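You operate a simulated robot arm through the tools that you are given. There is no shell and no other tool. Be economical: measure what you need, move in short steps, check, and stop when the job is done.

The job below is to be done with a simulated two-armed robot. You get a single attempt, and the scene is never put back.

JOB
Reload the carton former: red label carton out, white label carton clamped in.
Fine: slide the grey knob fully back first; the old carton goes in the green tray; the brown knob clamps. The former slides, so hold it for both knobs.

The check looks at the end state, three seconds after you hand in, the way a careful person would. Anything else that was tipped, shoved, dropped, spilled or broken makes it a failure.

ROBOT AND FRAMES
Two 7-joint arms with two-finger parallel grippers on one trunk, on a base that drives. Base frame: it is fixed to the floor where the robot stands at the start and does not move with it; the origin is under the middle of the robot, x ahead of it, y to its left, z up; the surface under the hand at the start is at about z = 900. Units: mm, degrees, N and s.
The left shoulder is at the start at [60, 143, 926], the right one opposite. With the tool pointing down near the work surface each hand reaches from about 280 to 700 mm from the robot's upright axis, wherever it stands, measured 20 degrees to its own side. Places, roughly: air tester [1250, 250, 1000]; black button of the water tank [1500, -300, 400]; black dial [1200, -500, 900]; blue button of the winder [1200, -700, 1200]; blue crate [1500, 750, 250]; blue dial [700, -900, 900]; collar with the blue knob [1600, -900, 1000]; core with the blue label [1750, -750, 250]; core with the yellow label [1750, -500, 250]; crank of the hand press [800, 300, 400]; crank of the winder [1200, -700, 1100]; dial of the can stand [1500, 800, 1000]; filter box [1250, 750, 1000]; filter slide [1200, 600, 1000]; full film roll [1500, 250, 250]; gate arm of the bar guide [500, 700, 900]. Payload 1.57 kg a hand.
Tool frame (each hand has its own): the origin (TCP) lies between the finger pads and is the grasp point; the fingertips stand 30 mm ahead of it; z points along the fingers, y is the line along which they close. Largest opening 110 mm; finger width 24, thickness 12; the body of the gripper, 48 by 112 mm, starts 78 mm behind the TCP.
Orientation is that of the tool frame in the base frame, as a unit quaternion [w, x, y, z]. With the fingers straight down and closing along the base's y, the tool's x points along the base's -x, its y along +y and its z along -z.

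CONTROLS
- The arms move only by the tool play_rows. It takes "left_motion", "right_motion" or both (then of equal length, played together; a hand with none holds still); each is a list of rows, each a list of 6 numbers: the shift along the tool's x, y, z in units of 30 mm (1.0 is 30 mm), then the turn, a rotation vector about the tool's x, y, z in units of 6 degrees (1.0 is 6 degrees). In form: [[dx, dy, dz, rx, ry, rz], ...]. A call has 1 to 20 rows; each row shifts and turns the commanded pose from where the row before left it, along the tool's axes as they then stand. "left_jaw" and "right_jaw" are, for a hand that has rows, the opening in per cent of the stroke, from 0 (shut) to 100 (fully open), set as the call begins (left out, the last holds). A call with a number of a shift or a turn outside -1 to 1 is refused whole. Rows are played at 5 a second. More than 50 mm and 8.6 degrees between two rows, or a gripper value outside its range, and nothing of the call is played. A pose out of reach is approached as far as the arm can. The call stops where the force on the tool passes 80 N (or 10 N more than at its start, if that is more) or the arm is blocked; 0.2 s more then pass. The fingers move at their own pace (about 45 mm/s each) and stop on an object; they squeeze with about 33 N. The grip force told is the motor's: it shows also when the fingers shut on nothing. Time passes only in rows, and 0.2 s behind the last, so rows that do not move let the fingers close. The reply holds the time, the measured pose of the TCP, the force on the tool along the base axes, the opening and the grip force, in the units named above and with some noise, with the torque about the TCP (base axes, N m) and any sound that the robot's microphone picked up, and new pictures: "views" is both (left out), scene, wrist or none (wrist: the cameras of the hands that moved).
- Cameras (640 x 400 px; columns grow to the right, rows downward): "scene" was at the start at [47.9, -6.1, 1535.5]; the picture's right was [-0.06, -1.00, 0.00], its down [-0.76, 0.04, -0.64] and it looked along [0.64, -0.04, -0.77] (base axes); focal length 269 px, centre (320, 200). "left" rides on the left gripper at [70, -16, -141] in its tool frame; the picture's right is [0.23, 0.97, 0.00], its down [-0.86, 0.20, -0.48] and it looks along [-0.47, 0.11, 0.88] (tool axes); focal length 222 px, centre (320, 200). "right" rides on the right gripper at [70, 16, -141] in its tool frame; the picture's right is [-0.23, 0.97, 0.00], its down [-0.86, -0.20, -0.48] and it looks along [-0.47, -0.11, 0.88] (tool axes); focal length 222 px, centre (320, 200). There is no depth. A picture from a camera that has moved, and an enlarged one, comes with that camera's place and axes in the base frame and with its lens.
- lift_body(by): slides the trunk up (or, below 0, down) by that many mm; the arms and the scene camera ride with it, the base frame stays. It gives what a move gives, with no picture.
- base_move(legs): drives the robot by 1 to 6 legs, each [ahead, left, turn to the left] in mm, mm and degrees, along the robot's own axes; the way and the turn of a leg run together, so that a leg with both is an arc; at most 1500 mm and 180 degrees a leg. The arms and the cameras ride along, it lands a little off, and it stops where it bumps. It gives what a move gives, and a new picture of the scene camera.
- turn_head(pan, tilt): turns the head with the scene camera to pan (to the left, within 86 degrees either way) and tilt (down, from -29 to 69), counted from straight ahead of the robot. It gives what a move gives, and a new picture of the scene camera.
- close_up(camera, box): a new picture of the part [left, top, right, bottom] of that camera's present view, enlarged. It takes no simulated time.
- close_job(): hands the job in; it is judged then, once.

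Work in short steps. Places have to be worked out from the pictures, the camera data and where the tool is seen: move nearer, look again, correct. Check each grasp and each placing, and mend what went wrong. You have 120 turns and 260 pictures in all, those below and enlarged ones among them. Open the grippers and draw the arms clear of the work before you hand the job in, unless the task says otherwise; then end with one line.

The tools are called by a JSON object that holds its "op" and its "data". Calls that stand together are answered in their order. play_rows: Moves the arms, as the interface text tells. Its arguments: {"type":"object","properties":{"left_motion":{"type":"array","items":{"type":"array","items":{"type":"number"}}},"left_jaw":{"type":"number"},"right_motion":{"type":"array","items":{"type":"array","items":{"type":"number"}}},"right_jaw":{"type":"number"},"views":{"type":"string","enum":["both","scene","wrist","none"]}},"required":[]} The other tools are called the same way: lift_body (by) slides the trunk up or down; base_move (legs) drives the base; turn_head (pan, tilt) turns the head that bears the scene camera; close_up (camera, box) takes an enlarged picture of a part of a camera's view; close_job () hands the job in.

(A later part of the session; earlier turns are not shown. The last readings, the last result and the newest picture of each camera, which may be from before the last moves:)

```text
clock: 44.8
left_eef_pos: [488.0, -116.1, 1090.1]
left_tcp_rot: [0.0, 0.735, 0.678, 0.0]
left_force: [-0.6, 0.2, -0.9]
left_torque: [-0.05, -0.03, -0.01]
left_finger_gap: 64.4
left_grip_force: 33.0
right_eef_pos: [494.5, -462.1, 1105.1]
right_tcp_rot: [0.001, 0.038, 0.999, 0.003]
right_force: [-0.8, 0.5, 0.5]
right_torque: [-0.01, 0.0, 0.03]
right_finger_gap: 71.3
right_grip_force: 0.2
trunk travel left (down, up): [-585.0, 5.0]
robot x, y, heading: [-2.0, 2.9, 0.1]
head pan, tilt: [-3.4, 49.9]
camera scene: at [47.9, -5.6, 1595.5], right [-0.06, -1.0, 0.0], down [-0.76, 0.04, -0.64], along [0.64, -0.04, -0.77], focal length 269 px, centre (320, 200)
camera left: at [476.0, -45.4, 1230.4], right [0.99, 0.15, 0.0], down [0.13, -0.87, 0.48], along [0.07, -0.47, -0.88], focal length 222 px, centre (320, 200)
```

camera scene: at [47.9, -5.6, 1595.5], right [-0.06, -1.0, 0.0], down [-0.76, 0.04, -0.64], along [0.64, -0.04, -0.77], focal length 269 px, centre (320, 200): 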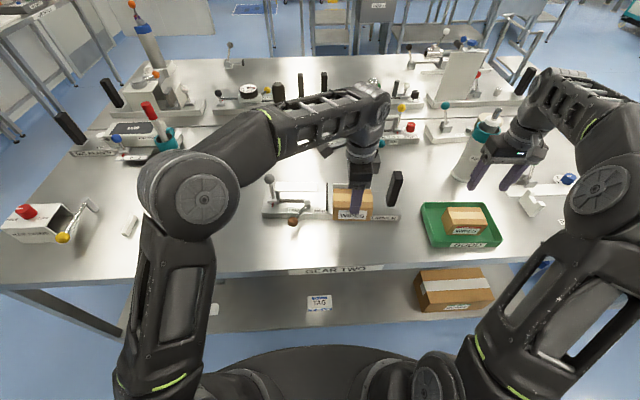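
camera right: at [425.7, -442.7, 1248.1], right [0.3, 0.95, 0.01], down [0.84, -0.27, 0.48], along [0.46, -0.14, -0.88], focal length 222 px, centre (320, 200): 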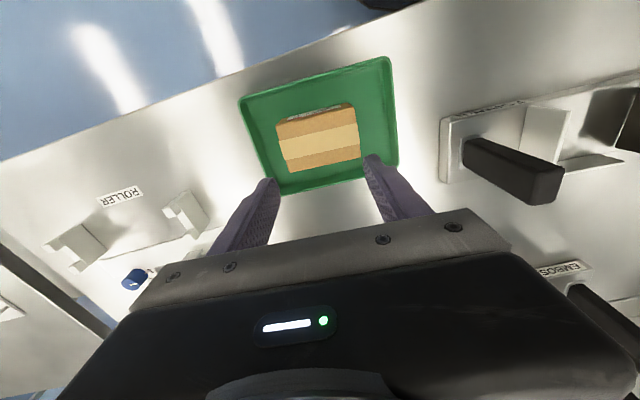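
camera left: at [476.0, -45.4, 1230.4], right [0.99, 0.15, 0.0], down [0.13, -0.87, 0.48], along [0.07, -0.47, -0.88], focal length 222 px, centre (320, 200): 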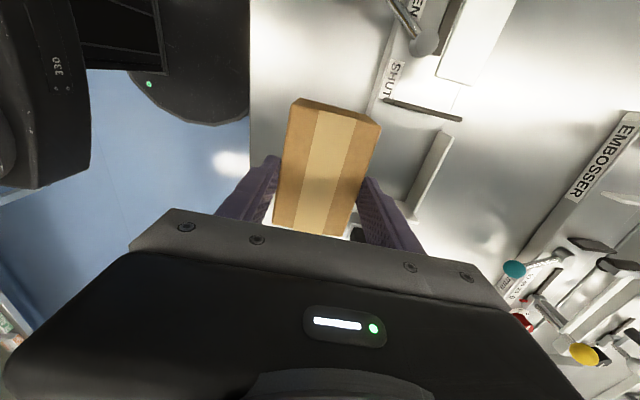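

The carton is centred in the hand. The seat spans about y -63 to -191 at x 590; I move over it at the same x as the old carton.

{"op": "play_rows", "data": {"left_motion": [[-0.13, 0.7, 0, 0, 0, 0], [0, 0.7, 0, 0, 0, 0], [0, 0.7, 0, 0, 0, 0], [0, 0.7, 0, 0, 0, 0], [0, 0.62, 0, 0, 0, 0], [0, 0, 0, 0, 0, 0]], "views": "both"}}

{"op": "close_up", "data": {"camera": "scene", "box": [250, 130, 420, 235]}}

{"op": "close_up", "data": {"camera": "left", "box": [220, 60, 440, 240]}}

```text
clock: 46.2
left_eef_pos: [518.4, -124.6, 1088.0]
left_tcp_rot: [0.0, 0.735, 0.678, 0.0]
left_force: [0.1, 0.4, -1.5]
left_torque: [0.02, -0.03, -0.01]
left_finger_gap: 64.2
left_grip_force: 33.2
left hand out of reach, approached as far as the arm can: row 2, 3, 4, 5
right_eef_pos: [494.8, -462.9, 1104.3]
right_tcp_rot: [0.001, 0.038, 0.999, 0.003]
right_force: [-0.2, 0.6, -0.9]
right_torque: [0.04, 0.01, 0.02]
right_finger_gap: 71.7
right_grip_force: 0.0
trunk travel left (down, up): [-585.0, 5.0]
robot x, y, heading: [1.3, -2.2, -0.1]
head pan, tilt: [-3.4, 49.9]
camera scene: at [47.9, -6.3, 1595.5], right [-0.06, -1.0, 0.0], down [-0.76, 0.04, -0.64], along [0.64, -0.04, -0.77], focal length 269 px, centre (320, 200)
camera left: at [506.2, -54.3, 1230.2], right [0.99, 0.15, 0.0], down [0.13, -0.87, 0.48], along [0.07, -0.47, -0.88], focal length 222 px, centre (320, 200)
```

scene: 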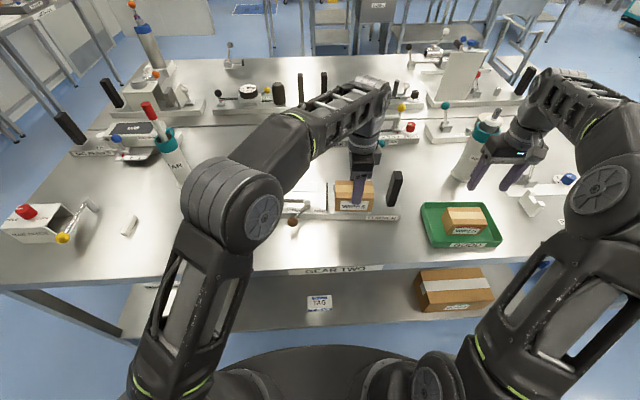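
left: 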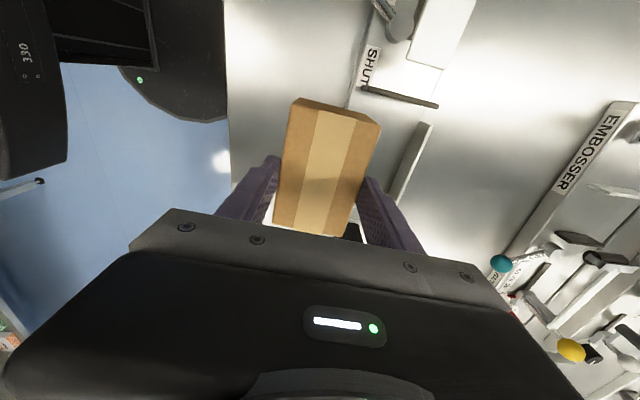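

```text
3.76 times, centred on (335, 182) of scene
camera zoom: at [47.9, -6.3, 1595.5], right [-0.06, -1.0, 0.0], down [-0.76, 0.04, -0.64], along [0.64, -0.04, -0.77], focal length 1012 px, centre (264, 266)
```

zoom: 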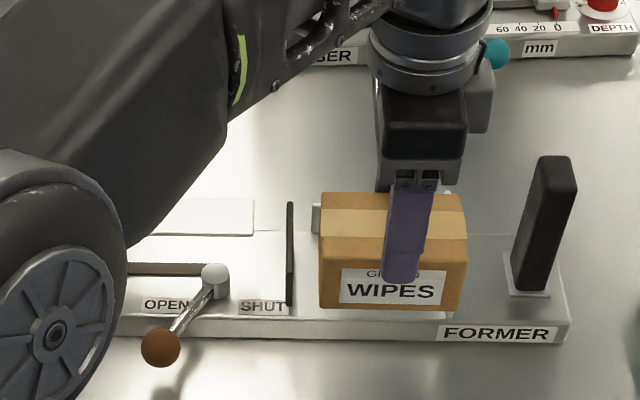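

```text
2.22 times, centred on (330, 150) of left
camera zoom: at [506.2, -54.3, 1230.2], right [0.99, 0.15, 0.0], down [0.13, -0.87, 0.48], along [0.07, -0.47, -0.88], focal length 494 px, centre (298, 311)
```

zoom: 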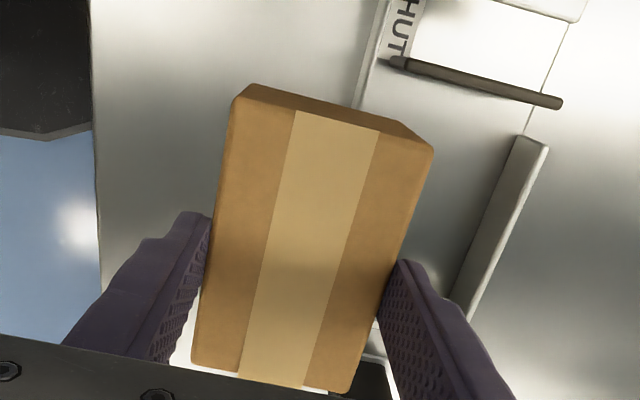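

The left arm is 72 mm short of reach across the body. Shifting the robot ~200 mm to the right would solve it for both arms; I first pull both hands back and look to the right.

{"op": "play_rows", "data": {"left_motion": [[0, -0.8, 0, 0, 0, 0], [0, -0.8, 0, 0, 0, 0], [0, -0.8, 0, 0, 0, 0], [0, 0, 0, 0, 0, 0], [0, 0, 0, 0, 0, 0], [0, 0, 0, 0, 0, 0]], "right_motion": [[0.9, 0.7, 0, 0, 0, 0], [0.9, 0.7, 0, 0, 0, 0], [0.9, 0.7, 0, 0, 0, 0], [0.9, 0.7, 0, 0, 0, 0], [0.9, 0.7, 0, 0, 0, 0], [0, 0.5, 0, 0, 0, 0]], "views": "none"}}

{"op": "turn_head", "data": {"pan": -60, "tilt": 55}}

```text
clock: 47.6
left_eef_pos: [446.0, -116.6, 1090.9]
left_tcp_rot: [0.0, 0.735, 0.678, 0.0]
left_force: [0.6, -1.1, -1.5]
left_torque: [0.02, -0.02, 0.0]
left_finger_gap: 64.3
left_grip_force: 33.0
right_eef_pos: [364.8, -333.0, 1103.4]
right_tcp_rot: [0.0, 0.038, 0.999, 0.002]
right_force: [0.5, 0.2, -0.9]
right_torque: [0.0, 0.0, 0.02]
right_finger_gap: 71.5
right_grip_force: 0.0
trunk travel left (down, up): [-585.0, 5.0]
robot x, y, heading: [-4.4, -0.5, -0.2]
head pan, tilt: [-3.4, 49.9]
```

```text
clock: 48.9
left_eef_pos: [445.2, -117.5, 1089.6]
left_tcp_rot: [0.001, 0.736, 0.678, 0.0]
left_force: [0.4, 0.4, -0.9]
left_torque: [0.01, -0.03, 0.0]
left_finger_gap: 64.5
left_grip_force: 32.8
right_eef_pos: [365.4, -334.4, 1104.3]
right_tcp_rot: [0.001, 0.038, 0.999, 0.003]
right_force: [-0.3, -0.4, -0.1]
right_torque: [0.0, 0.03, 0.01]
right_finger_gap: 71.6
right_grip_force: 0.1
trunk travel left (down, up): [-585.0, 5.0]
robot x, y, heading: [-2.0, -0.3, -0.3]
head pan, tilt: [-60.0, 55.0]
camera scene: at [7.2, -64.1, 1588.9], right [-0.87, -0.5, 0.0], down [-0.41, 0.71, -0.57], along [0.29, -0.5, -0.82], focal length 269 px, centre (320, 200)
```

scene: 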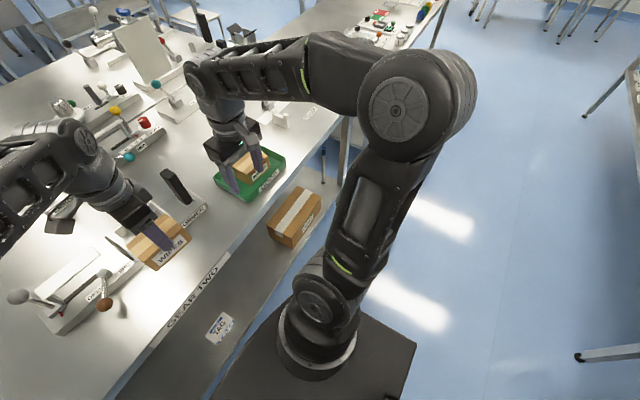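

The floor to the right is free and the table edge runs parallel to my path. I drive 200 mm to the right.

{"op": "base_move", "data": {"legs": [[0, -200, 0]]}}

{"op": "turn_head", "data": {"pan": 10, "tilt": 50}}

```text
clock: 50.5
left_eef_pos: [444.5, -318.3, 1089.7]
left_tcp_rot: [-0.001, 0.736, 0.677, 0.001]
left_force: [-0.1, -0.1, -1.3]
left_torque: [0.03, -0.03, 0.0]
left_finger_gap: 64.4
left_grip_force: 33.2
right_eef_pos: [365.0, -535.2, 1105.0]
right_tcp_rot: [0.001, 0.039, 0.999, 0.003]
right_force: [0.0, -1.0, -1.1]
right_torque: [0.05, -0.03, -0.03]
right_finger_gap: 71.4
right_grip_force: 0.0
trunk travel left (down, up): [-585.0, 5.0]
robot x, y, heading: [2.8, -203.8, -0.4]
head pan, tilt: [-60.0, 55.0]
camera scene: at [6.9, -265.5, 1588.8], right [-0.87, -0.5, 0.0], down [-0.41, 0.71, -0.57], along [0.29, -0.5, -0.82], focal length 269 px, centre (320, 200)
```

scene: 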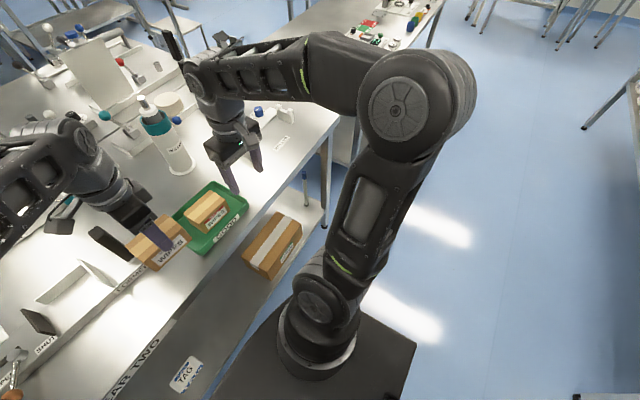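

```text
clock: 51.9
left_eef_pos: [444.5, -318.7, 1091.0]
left_tcp_rot: [0.0, 0.736, 0.677, 0.0]
left_force: [-0.8, 0.1, -1.2]
left_torque: [-0.01, 0.01, -0.04]
left_finger_gap: 64.3
left_grip_force: 32.7
right_eef_pos: [365.6, -533.4, 1104.2]
right_tcp_rot: [0.001, 0.039, 0.999, 0.003]
right_force: [0.4, 0.2, 0.7]
right_torque: [-0.01, -0.03, -0.03]
right_finger_gap: 71.5
right_grip_force: 0.0
trunk travel left (down, up): [-585.0, 5.0]
robot x, y, heading: [-5.2, -200.8, -0.1]
head pan, tilt: [10.0, 50.0]
camera scene: at [46.8, -188.3, 1595.4], right [0.17, -0.99, 0.0], down [-0.75, -0.13, -0.64], along [0.63, 0.11, -0.77], focal length 269 px, centre (320, 200)
```

scene: 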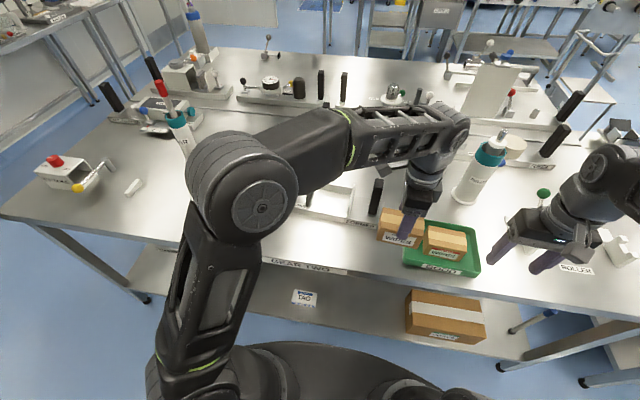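

I bring the left hand back over the seat: first +y, then forward.

{"op": "play_rows", "data": {"left_motion": [[0.9, 0, 0, 0, 0, 0], [0.9, 0, 0, 0, 0, 0], [0.9, 0, 0, 0, 0, 0], [0.9, 0, 0, 0, 0, 0], [0.9, 0, 0, 0, 0, 0], [0.9, 0, 0, 0, 0, 0], [0.9, 0.3, 0, 0, 0, 0], [0.44, 0.8, 0, 0, 0, 0], [0, 0.8, 0, 0, 0, 0], [0, 0.8, 0, 0, 0, 0], [0, 0.8, 0, 0, 0, 0], [0, 0.8, 0, 0, 0, 0], [0, 0, 0, 0, 0, 0]], "views": "both"}}

{"op": "close_up", "data": {"camera": "left", "box": [220, 60, 440, 240]}}

{"op": "close_up", "data": {"camera": "scene", "box": [250, 130, 420, 240]}}

```text
clock: 54.7
left_eef_pos: [592.8, -123.9, 1089.3]
left_tcp_rot: [0.0, 0.736, 0.677, 0.0]
left_force: [-0.4, -0.2, -1.2]
left_torque: [0.0, -0.02, 0.04]
left_finger_gap: 64.3
left_grip_force: 33.0
right_eef_pos: [365.0, -533.5, 1104.9]
right_tcp_rot: [0.001, 0.04, 0.999, 0.003]
right_force: [-0.1, 0.6, -0.2]
right_torque: [0.0, -0.02, -0.02]
right_finger_gap: 71.4
right_grip_force: 0.1
trunk travel left (down, up): [-585.0, 5.0]
robot x, y, heading: [-3.2, -197.6, 0.0]
head pan, tilt: [10.0, 50.0]
camera scene: at [46.2, -188.0, 1595.5], right [0.17, -0.98, 0.0], down [-0.75, -0.13, -0.64], along [0.63, 0.11, -0.77], focal length 269 px, centre (320, 200)
camera left: at [580.8, -53.7, 1230.0], right [0.99, 0.15, 0.0], down [0.13, -0.87, 0.48], along [0.07, -0.47, -0.88], focal length 222 px, centre (320, 200)
```

scene: 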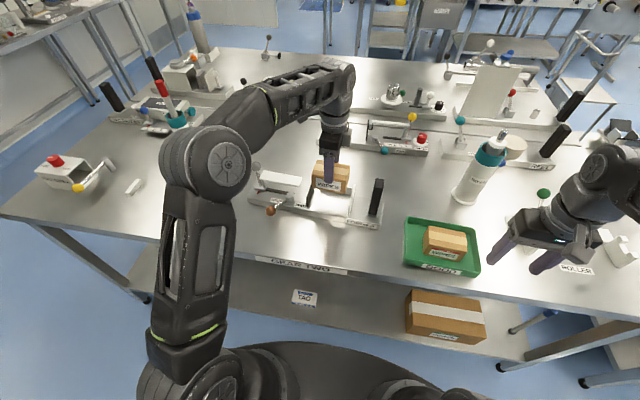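
left: 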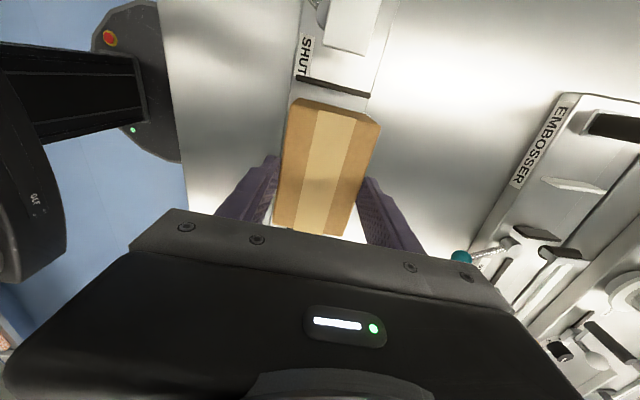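

```text
2.22 times, centred on (330, 150) of left
camera zoom: at [580.8, -53.7, 1230.0], right [0.99, 0.15, 0.0], down [0.13, -0.87, 0.48], along [0.07, -0.47, -0.88], focal length 494 px, centre (298, 311)
```

zoom: 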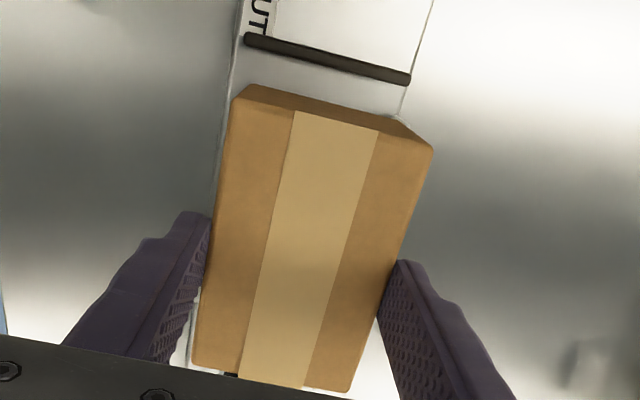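

```text
3.64 times, centred on (335, 185) of scene
camera zoom: at [46.2, -188.0, 1595.5], right [0.17, -0.98, 0.0], down [-0.75, -0.13, -0.64], along [0.63, 0.11, -0.77], focal length 977 px, centre (266, 254)
```

zoom: 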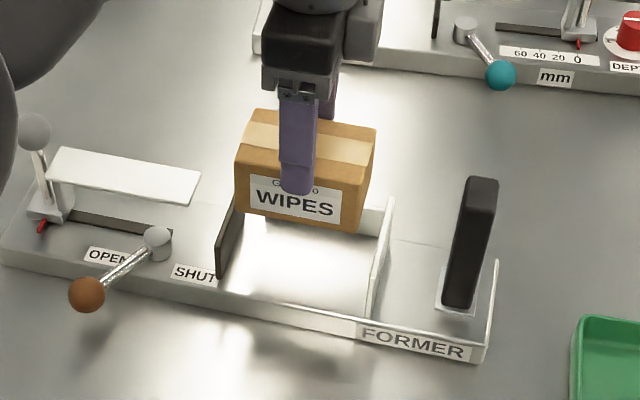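

Alignment is good. I nudge 5 mm toward the end plate and descend to just above the seat.

{"op": "play_rows", "data": {"left_motion": [[-0.17, -0.08, 0.3, 0, 0, 0], [0, 0, 0.6, 0, 0, 0], [0, 0, 0.6, 0, 0, 0], [0, 0, 0.6, 0, 0, 0], [0, 0, 0.4, 0, 0, 0], [0, 0, 0, 0, 0, 0]], "views": "both"}}

{"op": "close_up", "data": {"camera": "scene", "box": [250, 130, 420, 240]}}

```text
clock: 56.1
left_eef_pos: [586.7, -130.2, 1013.9]
left_tcp_rot: [-0.001, 0.735, 0.678, 0.001]
left_force: [0.2, 0.4, -1.1]
left_torque: [0.0, 0.02, -0.01]
left_finger_gap: 64.4
left_grip_force: 32.6
right_eef_pos: [365.0, -534.3, 1104.5]
right_tcp_rot: [0.001, 0.039, 0.999, 0.002]
right_force: [-0.6, -0.2, 0.2]
right_torque: [0.02, 0.01, 0.01]
right_finger_gap: 71.1
right_grip_force: 0.1
trunk travel left (down, up): [-585.0, 5.0]
robot x, y, heading: [2.4, -201.5, 0.0]
head pan, tilt: [10.0, 50.0]
camera scene: at [46.8, -188.2, 1595.4], right [0.17, -0.98, 0.0], down [-0.75, -0.13, -0.64], along [0.63, 0.11, -0.77], focal length 269 px, centre (320, 200)
camera left: at [576.1, -59.2, 1155.6], right [0.99, 0.15, 0.0], down [0.13, -0.87, 0.48], along [0.07, -0.47, -0.88], focal length 222 px, centre (320, 200)
```

scene: 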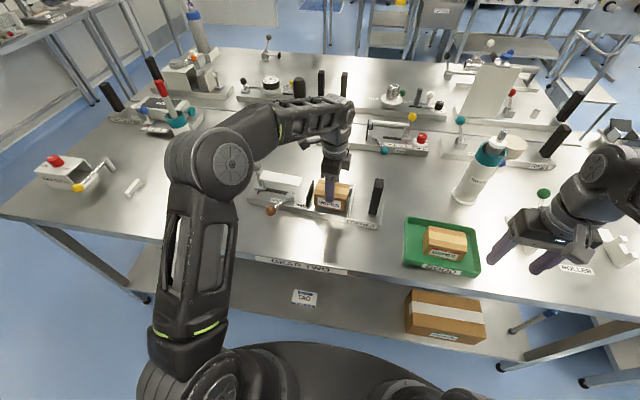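
left: 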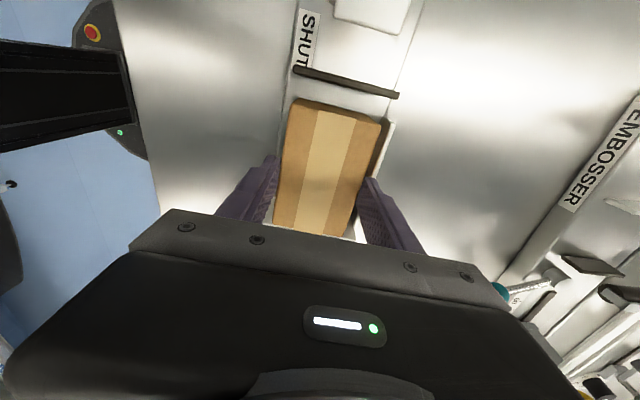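

```text
3.64 times, centred on (335, 185) of scene
camera zoom: at [46.8, -188.2, 1595.4], right [0.17, -0.98, 0.0], down [-0.75, -0.13, -0.64], along [0.63, 0.11, -0.77], focal length 977 px, centre (266, 254)
```

zoom: 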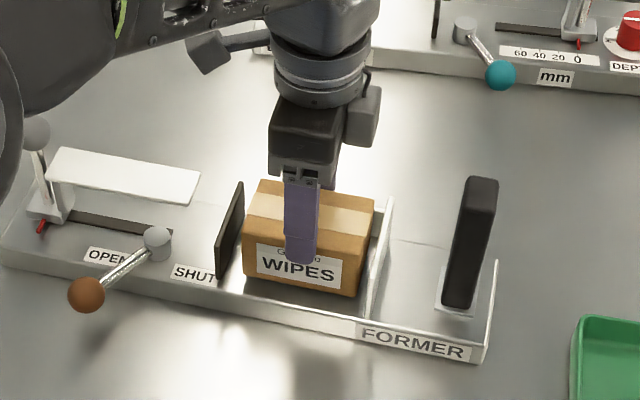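

Carton sits between pad and end plate. I move 3 mm back toward the wall and lower in small steps to contact.

{"op": "play_rows", "data": {"left_motion": [[0, 0.1, 0.15, 0, 0, 0], [0, 0, 0.12, 0, 0, 0], [0, 0, 0.1, 0, 0, 0], [0, 0, 0, 0, 0, 0]], "views": "none"}}

```text
clock: 57.1
left_eef_pos: [590.0, -131.9, 1004.7]
left_tcp_rot: [0.001, 0.735, 0.678, 0.001]
left_force: [0.4, 0.5, 3.4]
left_torque: [0.07, 0.1, -0.04]
left_finger_gap: 64.4
left_grip_force: 33.1
right_eef_pos: [364.7, -532.3, 1105.0]
right_tcp_rot: [0.001, 0.04, 0.999, 0.002]
right_force: [0.2, -0.2, -0.1]
right_torque: [-0.02, 0.03, 0.02]
right_finger_gap: 71.7
right_grip_force: 0.0
trunk travel left (down, up): [-585.0, 5.0]
robot x, y, heading: [1.7, -201.8, -0.0]
head pan, tilt: [10.0, 50.0]
```

{"op": "play_rows", "data": {"left_motion": [[0, 0, 0.07, 0, 0, 0], [0, 0, 0, 0, 0, 0]], "views": "none"}}

{"op": "play_rows", "data": {"left_motion": [[0, 0, 0, 0, 0, 0], [0, 0, 0, 0, 0, 0], [0, 0, -0.5, 0, 0, 0], [0, 0, -0.8, 0, 0, 0], [0, 0, -1, 0, 0, 0], [0, -0.3, -0.6, 0, 0, 0]], "left_jaw": 74, "views": "both"}}

{"op": "close_up", "data": {"camera": "scene", "box": [250, 130, 420, 240]}}

{"op": "close_up", "data": {"camera": "left", "box": [220, 40, 440, 220]}}

```text
clock: 57.7
left_eef_pos: [590.2, -132.5, 1003.3]
left_tcp_rot: [0.001, 0.735, 0.678, 0.002]
left_force: [1.2, 2.9, 23.4]
left_torque: [0.33, 0.48, -0.07]
left_finger_gap: 64.3
left_grip_force: 33.4
right_eef_pos: [364.1, -534.0, 1105.6]
right_tcp_rot: [0.002, 0.039, 0.999, 0.003]
right_force: [0.0, 0.3, 0.0]
right_torque: [-0.02, 0.01, -0.01]
right_finger_gap: 71.5
right_grip_force: 0.3
trunk travel left (down, up): [-585.0, 5.0]
robot x, y, heading: [-2.5, -196.5, -0.0]
head pan, tilt: [10.0, 50.0]
```

```text
clock: 59.1
left_eef_pos: [581.2, -130.3, 1090.3]
left_tcp_rot: [0.0, 0.735, 0.678, 0.0]
left_force: [-0.2, 0.1, -0.6]
left_torque: [0.01, 0.03, 0.0]
left_finger_gap: 81.4
left_grip_force: 0.0
right_eef_pos: [366.3, -532.9, 1104.6]
right_tcp_rot: [0.001, 0.039, 0.999, 0.002]
right_force: [-0.7, 0.1, 0.9]
right_torque: [-0.03, 0.03, -0.01]
right_finger_gap: 71.4
right_grip_force: 0.0
trunk travel left (down, up): [-585.0, 5.0]
robot x, y, heading: [0.5, -198.8, -0.3]
head pan, tilt: [10.0, 50.0]
camera scene: at [46.1, -188.0, 1595.4], right [0.17, -0.98, 0.0], down [-0.75, -0.13, -0.64], along [0.63, 0.11, -0.77], focal length 269 px, centre (320, 200)
camera left: at [569.9, -60.5, 1231.4], right [0.99, 0.15, 0.0], down [0.13, -0.87, 0.48], along [0.07, -0.47, -0.88], focal length 222 px, centre (320, 200)
```

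scene: 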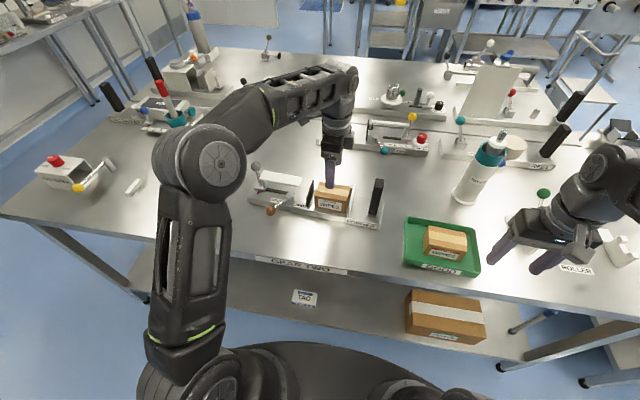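
left: 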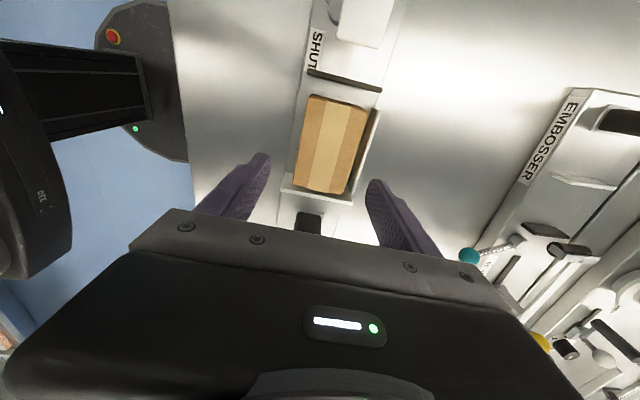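

```text
3.64 times, centred on (335, 185) of scene
camera zoom: at [46.1, -188.0, 1595.4], right [0.17, -0.98, 0.0], down [-0.75, -0.13, -0.64], along [0.63, 0.11, -0.77], focal length 977 px, centre (266, 254)
```

zoom: 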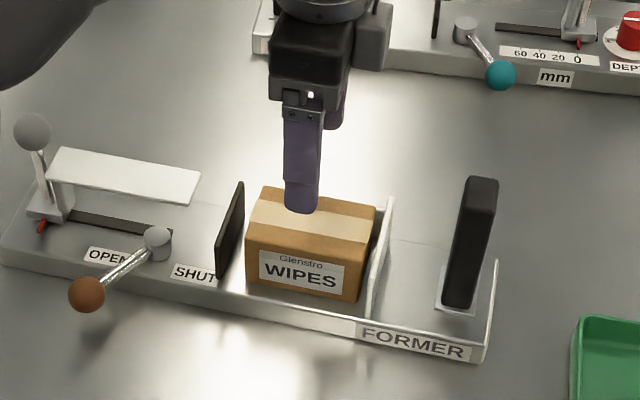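

```text
2.22 times, centred on (330, 130) of left
camera zoom: at [569.9, -60.5, 1231.4], right [0.99, 0.15, 0.0], down [0.13, -0.87, 0.48], along [0.07, -0.47, -0.88], focal length 494 px, centre (298, 356)
```

zoom: 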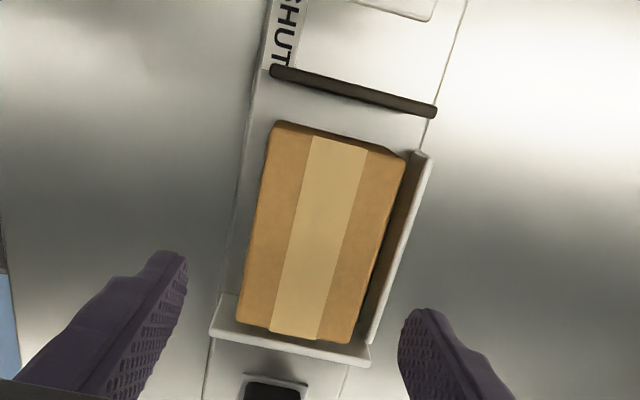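

White-label carton is seated. I now take the left hand back and left of the brown knob (keeping its orientation, so that I push with the rigid side), and the right hand back above the post.

{"op": "play_rows", "data": {"left_motion": [[0, -0.8, 0, 0, 0, 0], [0, -0.8, 0, 0, 0, 0], [0, -0.8, 0, 0, 0, 0], [0, -0.75, 0, 0, 0, 0], [0.9, 0, 0, 0, 0, 0], [0.9, 0, 0, 0, 0, 0], [0.9, 0, 0, 0, 0, 0], [0.9, 0, 0, 0, 0, 0], [0.9, 0, 0, 0, 0, 0], [0.9, 0, 0, 0, 0, 0], [0.9, 0, 0, 0, 0, 0], [0.9, 0, 0, 0, 0, 0], [0, 0, 0, 0, 0, 0], [0, 0, 0, 0, 0, 0], [0, 0, 0, 0, 0, 0], [0, 0, 0, 0, 0, 0], [0, 0, 0, 0, 0, 0], [0, 0, 0, 0, 0, 0], [0, 0, 0, 0, 0, 0]], "left_jaw": 0, "right_motion": [[0, 0, 0, 0, 0, 0], [0, 0.8, 0, 0, 0, 0], [0, 0.9, 0, 0, 0, 0], [0, 0.9, 0, 0, 0, 0], [0, 0.9, 0, 0, 0, 0], [0, 0.9, 0, 0, 0, 0], [0, 0.9, 0, 0, 0, 0], [0, 0.9, 0, 0, 0, 0], [0, 0.9, 0, 0, 0, 0], [0, 0.9, 0, 0, 0, 0], [0, 0.9, 0, 0, 0, 0], [0, 0.7, 0, 0, 0, 0], [-0.9, 0, 0, 0, 0, 0], [-0.9, 0, 0, 0, 0, 0], [-0.9, 0, 0, 0, 0, 0], [-0.9, 0, 0, 0, 0, 0], [-0.9, 0, 0, 0, 0, 0], [-0.9, 0, 0, 0, 0, 0], [-0.6, 0, 0, 0, 0, 0]], "right_jaw": 65, "views": "both"}}

{"op": "close_up", "data": {"camera": "right", "box": [250, 80, 410, 220]}}

{"op": "close_up", "data": {"camera": "left", "box": [200, 40, 440, 220]}}

```text
clock: 63.1
left_eef_pos: [503.9, 93.7, 1089.5]
left_tcp_rot: [0.0, 0.736, 0.677, 0.0]
left_force: [0.1, 0.2, 0.3]
left_torque: [0.02, -0.01, 0.02]
left_finger_gap: 0.0
left_grip_force: 20.8
right_eef_pos: [570.7, -262.4, 1108.4]
right_tcp_rot: [0.001, 0.039, 0.999, 0.003]
right_force: [0.4, -0.4, 0.5]
right_torque: [-0.01, 0.02, -0.01]
right_finger_gap: 71.6
right_grip_force: 0.0
trunk travel left (down, up): [-585.0, 5.0]
robot x, y, heading: [-1.6, -197.0, -0.3]
head pan, tilt: [10.0, 50.0]
camera scene: at [47.2, -188.0, 1595.4], right [0.17, -0.98, 0.0], down [-0.75, -0.13, -0.64], along [0.63, 0.11, -0.77], focal length 269 px, centre (320, 200)
camera right: at [500.7, -240.6, 1250.5], right [0.3, 0.95, 0.01], down [0.84, -0.27, 0.48], along [0.46, -0.14, -0.88], focal length 222 px, centre (320, 200)
camera left: at [492.3, 164.0, 1229.4], right [0.99, 0.15, 0.0], down [0.13, -0.87, 0.48], along [0.07, -0.47, -0.88], focal length 222 px, centre (320, 200)
```

scene: 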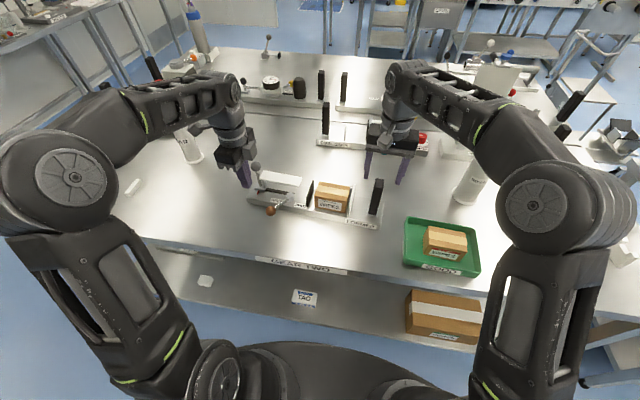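
right: 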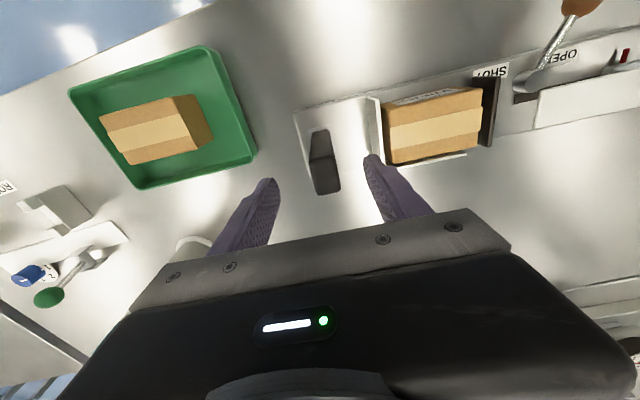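
left: 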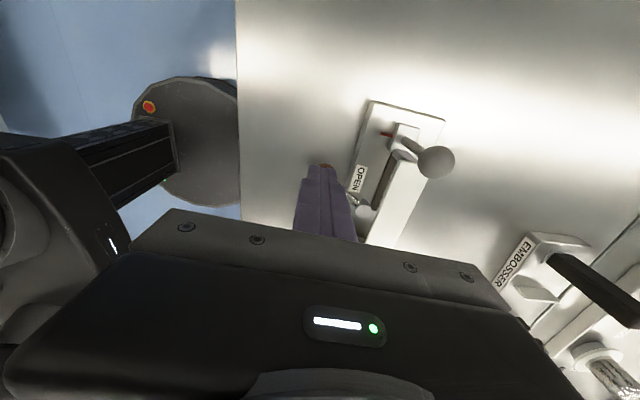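

```text
2.86 times, centred on (330, 150) of right
camera zoom: at [500.7, -240.6, 1250.5], right [0.3, 0.95, 0.01], down [0.84, -0.27, 0.48], along [0.46, -0.14, -0.88], focal length 635 px, centre (291, 343)
```

zoom: 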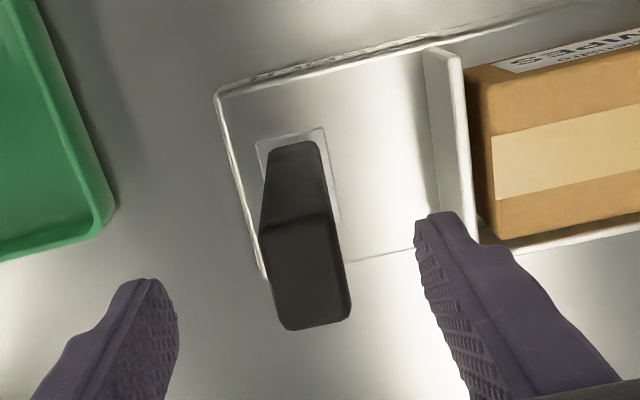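

```text
2.22 times, centred on (320, 130) of left
camera zoom: at [492.3, 164.0, 1229.4], right [0.99, 0.15, 0.0], down [0.13, -0.87, 0.48], along [0.07, -0.47, -0.88], focal length 494 px, centre (320, 356)
```

zoom: 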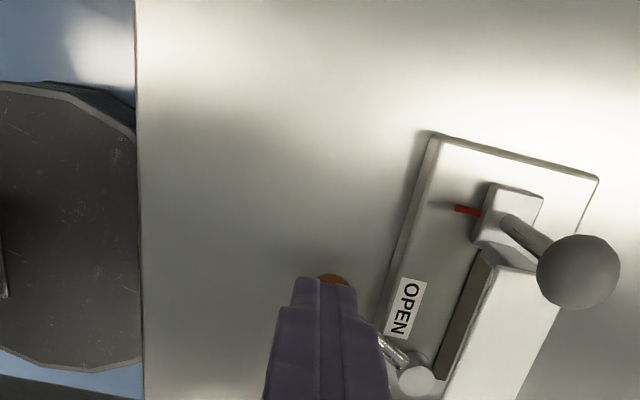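

Post centre at about (580, -259). I lower the right hand onto it and grip.

{"op": "play_rows", "data": {"right_motion": [[-0.3, 0.13, 0, 0, 0, 0], [0, 0, 0.8, 0, 0, 0], [0, 0, 0.8, 0, 0, 0], [0, 0, 0.8, 0, 0, 0], [0, 0, 0.73, 0, 0, 0], [0, 0, 0, 0, 0, 0]], "right_jaw": 65, "views": "none"}}

{"op": "close_up", "data": {"camera": "right", "box": [220, 80, 440, 250]}}

```text
clock: 64.5
left_eef_pos: [503.7, 93.6, 1088.3]
left_tcp_rot: [0.0, 0.735, 0.678, 0.0]
left_force: [1.4, 0.9, -0.7]
left_torque: [0.03, 0.02, 0.01]
left_finger_gap: 0.1
left_grip_force: 21.6
right_eef_pos: [577.8, -258.1, 1010.8]
right_tcp_rot: [0.001, 0.039, 0.999, 0.002]
right_force: [0.4, -0.1, -0.4]
right_torque: [-0.01, 0.02, 0.01]
right_finger_gap: 71.5
right_grip_force: 0.1
trunk travel left (down, up): [-585.0, 5.0]
robot x, y, heading: [0.1, -204.8, -0.2]
head pan, tilt: [10.0, 50.0]
```

```text
2.35 times, centred on (330, 165) of right
camera zoom: at [508.7, -236.7, 1154.2], right [0.3, 0.95, 0.01], down [0.84, -0.27, 0.48], along [0.46, -0.14, -0.88], focal length 523 px, centre (296, 282)
```

zoom: 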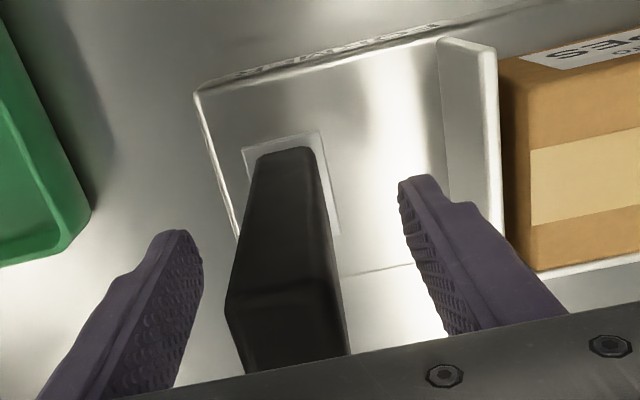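

{"op": "play_rows", "data": {"right_motion": [[0, -0.08, 0, 0, 0, 0], [0, 0, 0, 0, 0, 0], [0, 0, 0, 0, 0, 0], [0, 0, 0, 0, 0, 0], [0, 0, 0, 0, 0, 0]], "right_jaw": 0, "views": "none"}}

{"op": "close_up", "data": {"camera": "scene", "box": [220, 140, 400, 250]}}

```text
clock: 65.7
left_eef_pos: [503.2, 93.8, 1088.1]
left_tcp_rot: [0.0, 0.736, 0.677, 0.0]
left_force: [-0.2, 0.3, 0.1]
left_torque: [-0.02, -0.02, -0.01]
left_finger_gap: 0.0
left_grip_force: 21.3
right_eef_pos: [577.6, -259.5, 1011.0]
right_tcp_rot: [0.002, 0.039, 0.999, 0.002]
right_force: [0.5, 2.6, 0.4]
right_torque: [-1.82, 0.17, -0.2]
right_finger_gap: 26.1
right_grip_force: 33.1
trunk travel left (down, up): [-585.0, 5.0]
robot x, y, heading: [0.2, -203.0, -0.0]
head pan, tilt: [10.0, 50.0]
```

```text
3.56 times, centred on (310, 195) of scene
camera zoom: at [46.9, -187.4, 1595.4], right [0.17, -0.98, 0.0], down [-0.75, -0.13, -0.64], along [0.63, 0.11, -0.77], focal length 956 px, centre (356, 218)
```

zoom: 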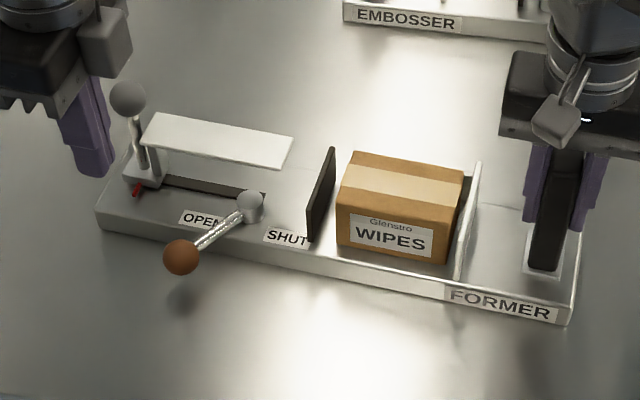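

Former held. Brown knob is at (515, 46, 944), hub at (579, 2). I lower the closed left fingers just left of the knob.

{"op": "play_rows", "data": {"left_motion": [[0, 0.35, 0.6, 0, 0, 0], [0, 0, 1, 0, 0, 0], [0, 0, 1, 0, 0, 0], [0, 0, 1, 0, 0, 0], [0, 0, 1, 0, 0, 0], [0, 0, 0, 0, 0, 0]], "left_jaw": 0, "views": "wrist"}}

{"op": "close_up", "data": {"camera": "scene", "box": [220, 140, 400, 250]}}

```text
clock: 67.1
left_eef_pos: [516.9, 92.8, 952.3]
left_tcp_rot: [0.0, 0.735, 0.678, 0.0]
left_force: [0.1, -1.2, -0.2]
left_torque: [0.0, -0.01, 0.02]
left_finger_gap: 0.0
left_grip_force: 21.0
right_eef_pos: [577.5, -260.3, 1012.5]
right_tcp_rot: [0.001, 0.039, 0.999, 0.002]
right_force: [0.0, -0.6, -0.5]
right_torque: [-2.25, -0.07, -0.03]
right_finger_gap: 25.8
right_grip_force: 33.0
trunk travel left (down, up): [-585.0, 5.0]
robot x, y, heading: [1.7, -201.2, -0.1]
head pan, tilt: [10.0, 50.0]
camera left: at [505.5, 162.9, 1093.3], right [0.99, 0.15, 0.0], down [0.13, -0.87, 0.48], along [0.07, -0.47, -0.88], focal length 222 px, centre (320, 200)
```

left: 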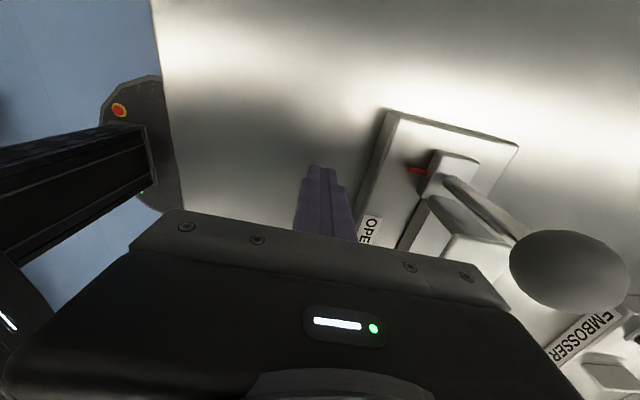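

```text
3.56 times, centred on (310, 195) of scene
camera zoom: at [46.7, -187.6, 1595.4], right [0.17, -0.98, 0.0], down [-0.75, -0.13, -0.64], along [0.63, 0.11, -0.77], focal length 956 px, centre (356, 218)
```

zoom: 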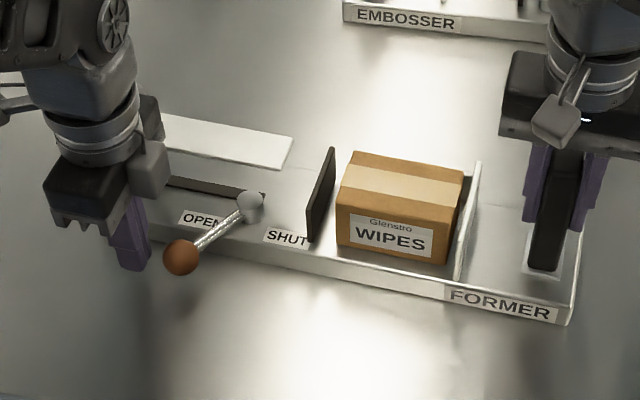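

Fingers are beside the knob. I push toward -y along the arc, first to about y 53.

{"op": "play_rows", "data": {"left_motion": [[-0.34, -0.04, 0, 0, 0, 0], [-0.34, -0.06, 0, 0, 0, 0], [-0.34, -0.07, 0, 0, 0, 0], [-0.34, -0.08, 0, 0, 0, 0]], "views": "none"}}

{"op": "close_up", "data": {"camera": "scene", "box": [220, 140, 400, 250]}}

```text
clock: 68.1
left_eef_pos: [501.9, 52.6, 952.8]
left_tcp_rot: [-0.002, 0.735, 0.678, -0.001]
left_force: [-10.1, 13.8, 2.6]
left_torque: [0.16, 0.1, -0.03]
left_finger_gap: 0.3
left_grip_force: 21.2
right_eef_pos: [579.0, -262.2, 1013.0]
right_tcp_rot: [0.002, 0.042, 0.999, 0.002]
right_force: [6.6, -16.8, 0.1]
right_torque: [-1.48, 0.14, -1.2]
right_finger_gap: 26.0
right_grip_force: 32.8
trunk travel left (down, up): [-585.0, 5.0]
robot x, y, heading: [2.3, -197.5, 0.1]
head pan, tilt: [10.0, 50.0]
```

```text
3.56 times, centred on (310, 195) of scene
camera zoom: at [46.4, -188.4, 1595.4], right [0.17, -0.98, 0.0], down [-0.75, -0.13, -0.64], along [0.63, 0.11, -0.77], focal length 956 px, centre (356, 218)
```

zoom: 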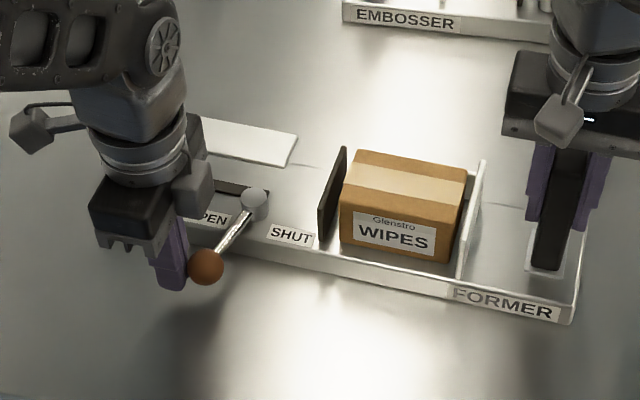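

The lever turns and the pad advances. I continue the arc.

{"op": "play_rows", "data": {"left_motion": [[-0.3, 0, 0, 0, 0, 0], [-0.3, 0.02, 0, 0, 0, 0], [-0.3, 0.03, 0, 0, 0, 0], [-0.3, 0.06, 0, 0, 0, 0], [-0.3, 0.08, 0, 0, 0, 0]], "views": "none"}}

{"op": "close_up", "data": {"camera": "scene", "box": [220, 140, 400, 250]}}

```text
clock: 69.3
left_eef_pos: [506.0, 4.1, 951.7]
left_tcp_rot: [0.0, 0.736, 0.677, 0.001]
left_force: [-7.2, 6.8, -1.8]
left_torque: [0.1, 0.1, -0.08]
left_finger_gap: 0.2
left_grip_force: 21.7
right_eef_pos: [578.0, -260.6, 1012.7]
right_tcp_rot: [0.002, 0.04, 0.999, 0.002]
right_force: [8.9, -12.8, 7.1]
right_torque: [-1.82, 0.36, -1.18]
right_finger_gap: 27.4
right_grip_force: 33.5
trunk travel left (down, up): [-585.0, 5.0]
robot x, y, heading: [1.3, -201.7, -0.1]
head pan, tilt: [10.0, 50.0]
```

```text
3.56 times, centred on (310, 195) of scene
camera zoom: at [46.5, -188.8, 1595.5], right [0.17, -0.98, 0.0], down [-0.75, -0.13, -0.64], along [0.63, 0.11, -0.77], focal length 956 px, centre (356, 218)
```

zoom: 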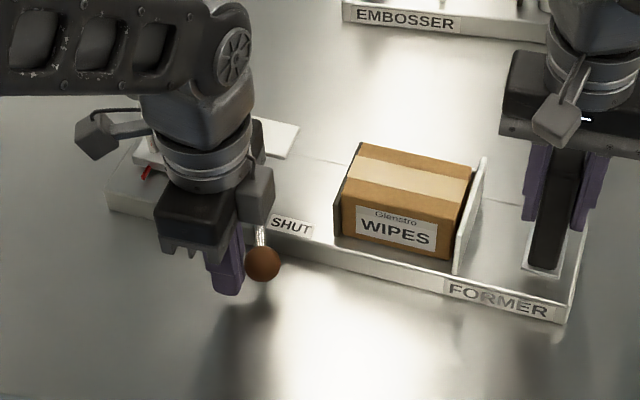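

Pad has reached the carton. I continue toward SHUT in smaller steps.

{"op": "play_rows", "data": {"left_motion": [[-0.25, 0.08, 0, 0, 0, 0], [-0.25, 0.1, 0, 0, 0, 0], [-0.2, 0.12, 0, 0, 0, 0]], "views": "none"}}

{"op": "close_up", "data": {"camera": "scene", "box": [220, 140, 400, 250]}}

```text
clock: 70.1
left_eef_pos: [510.3, -7.9, 951.5]
left_tcp_rot: [-0.007, 0.732, 0.681, 0.001]
left_force: [-14.1, 41.6, -3.3]
left_torque: [0.55, 0.19, 0.23]
left_finger_gap: 0.0
left_grip_force: 21.0
right_eef_pos: [579.1, -266.1, 1012.3]
right_tcp_rot: [0.003, 0.042, 0.999, -0.001]
right_force: [11.8, -38.2, 11.7]
right_torque: [1.8, -0.28, -0.58]
right_finger_gap: 27.2
right_grip_force: 32.7
trunk travel left (down, up): [-585.0, 5.0]
robot x, y, heading: [2.7, -197.5, -0.1]
head pan, tilt: [10.0, 50.0]
```

```text
3.56 times, centred on (310, 195) of scene
camera zoom: at [45.8, -187.9, 1595.5], right [0.17, -0.98, 0.0], down [-0.75, -0.13, -0.64], along [0.63, 0.11, -0.77], focal length 956 px, centre (356, 218)
```

zoom: 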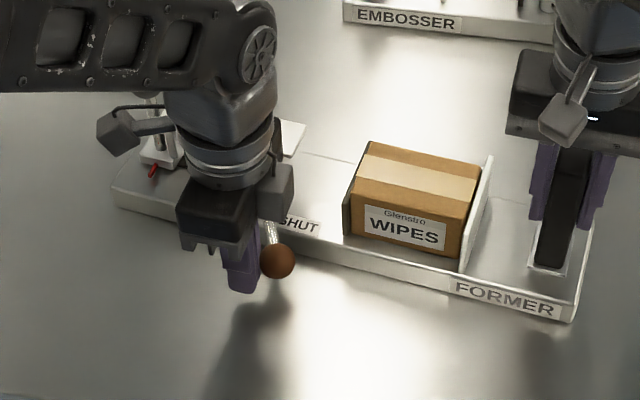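

Resistance rose to about 40 N. I inspect the pad, carton and lever more closely.

{"op": "close_up", "data": {"camera": "scene", "box": [270, 170, 370, 235]}}

{"op": "close_up", "data": {"camera": "right", "box": [320, 20, 640, 220]}}

{"op": "close_up", "data": {"camera": "left", "box": [200, 40, 640, 315]}}

```text
6.15 times, centred on (320, 202) of scene
camera zoom: at [45.8, -187.9, 1595.5], right [0.17, -0.98, 0.0], down [-0.75, -0.13, -0.64], along [0.63, 0.11, -0.77], focal length 1654 px, centre (320, 185)
```

zoom: 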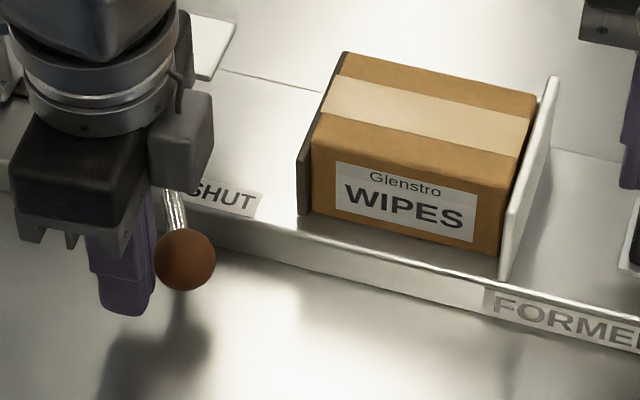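

```text
2.00 times, centred on (480, 120) of right
camera zoom: at [509.5, -242.7, 1155.4], right [0.31, 0.95, 0.0], down [0.83, -0.27, 0.49], along [0.46, -0.15, -0.87], focal length 444 px, centre (0, 360)
```

zoom: 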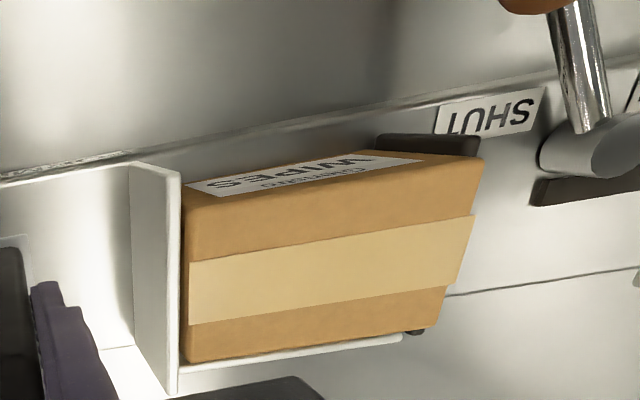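

```text
1.45 times, centred on (420, 178) of left
camera zoom: at [499.7, 61.1, 1093.8], right [0.99, 0.16, -0.01], down [0.14, -0.87, 0.47], along [0.07, -0.46, -0.88], focal length 323 px, centre (174, 233)
```

zoom: 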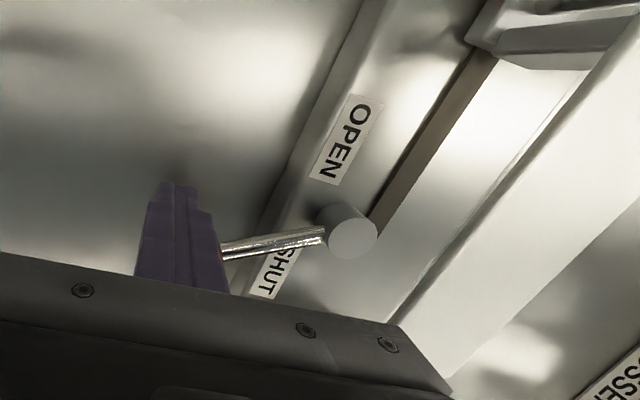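

The carton is pinched between pad and end plate, but the lever isn't over the SHUT label yet. I push further along the tangent while the right hand counters slightly.

{"op": "play_rows", "data": {"left_motion": [[-0.25, 0.08, 0, 0, 0, 0], [-0.25, 0.1, 0, 0, 0, 0], [-0.25, 0.12, 0, 0, 0, 0]], "right_motion": [[0, 0.1, 0, 0, 0, 0], [0, 0.1, 0, 0, 0, 0], [0, 0.1, 0, 0, 0, 0]], "right_jaw": 0, "views": "none"}}

{"op": "close_up", "data": {"camera": "scene", "box": [220, 140, 400, 250]}}

{"op": "close_up", "data": {"camera": "left", "box": [200, 40, 640, 315]}}

```text
clock: 70.8
left_eef_pos: [514.3, -15.1, 948.8]
left_tcp_rot: [-0.02, 0.727, 0.686, 0.004]
left_force: [-3.5, 9.0, 4.8]
left_torque: [0.01, -0.03, 0.07]
left_finger_gap: 0.0
left_grip_force: 21.4
right_eef_pos: [584.1, -269.4, 1015.4]
right_tcp_rot: [0.009, 0.049, 0.999, -0.007]
right_force: [1.4, -9.8, 7.6]
right_torque: [2.77, 0.11, -0.25]
right_finger_gap: 26.9
right_grip_force: 33.6
trunk travel left (down, up): [-585.0, 5.0]
robot x, y, heading: [-3.5, -201.5, -0.1]
head pan, tilt: [10.0, 50.0]
stopped in row 3 (left hand): the force on the tool passed its limit at 82 N (the readings are from after the stop); the commanded pose is now the measured one
```

```text
3.56 times, centred on (310, 195) of scene
camera zoom: at [45.2, -189.0, 1595.3], right [0.17, -0.98, 0.0], down [-0.75, -0.13, -0.64], along [0.63, 0.11, -0.77], focal length 956 px, centre (356, 218)
```

zoom: 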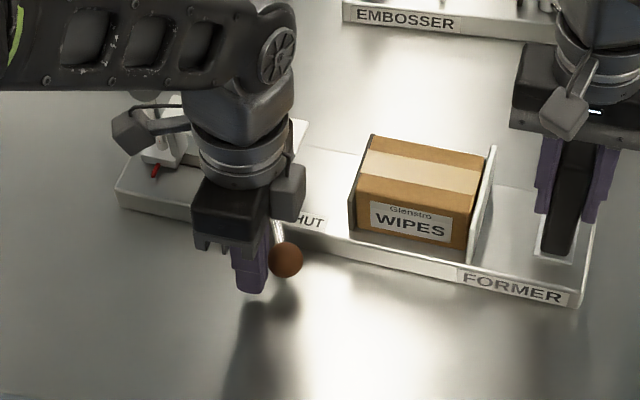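

```text
1.45 times, centred on (420, 178) of left
camera zoom: at [503.7, 50.9, 1091.9], right [0.99, 0.17, -0.01], down [0.16, -0.88, 0.45], along [0.06, -0.44, -0.89], focal length 323 px, centre (174, 233)
```

zoom: 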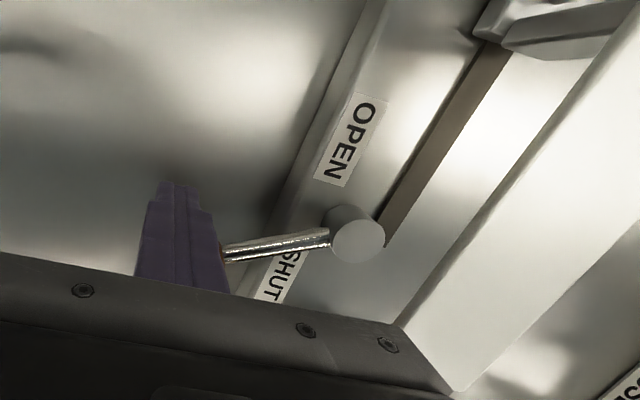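

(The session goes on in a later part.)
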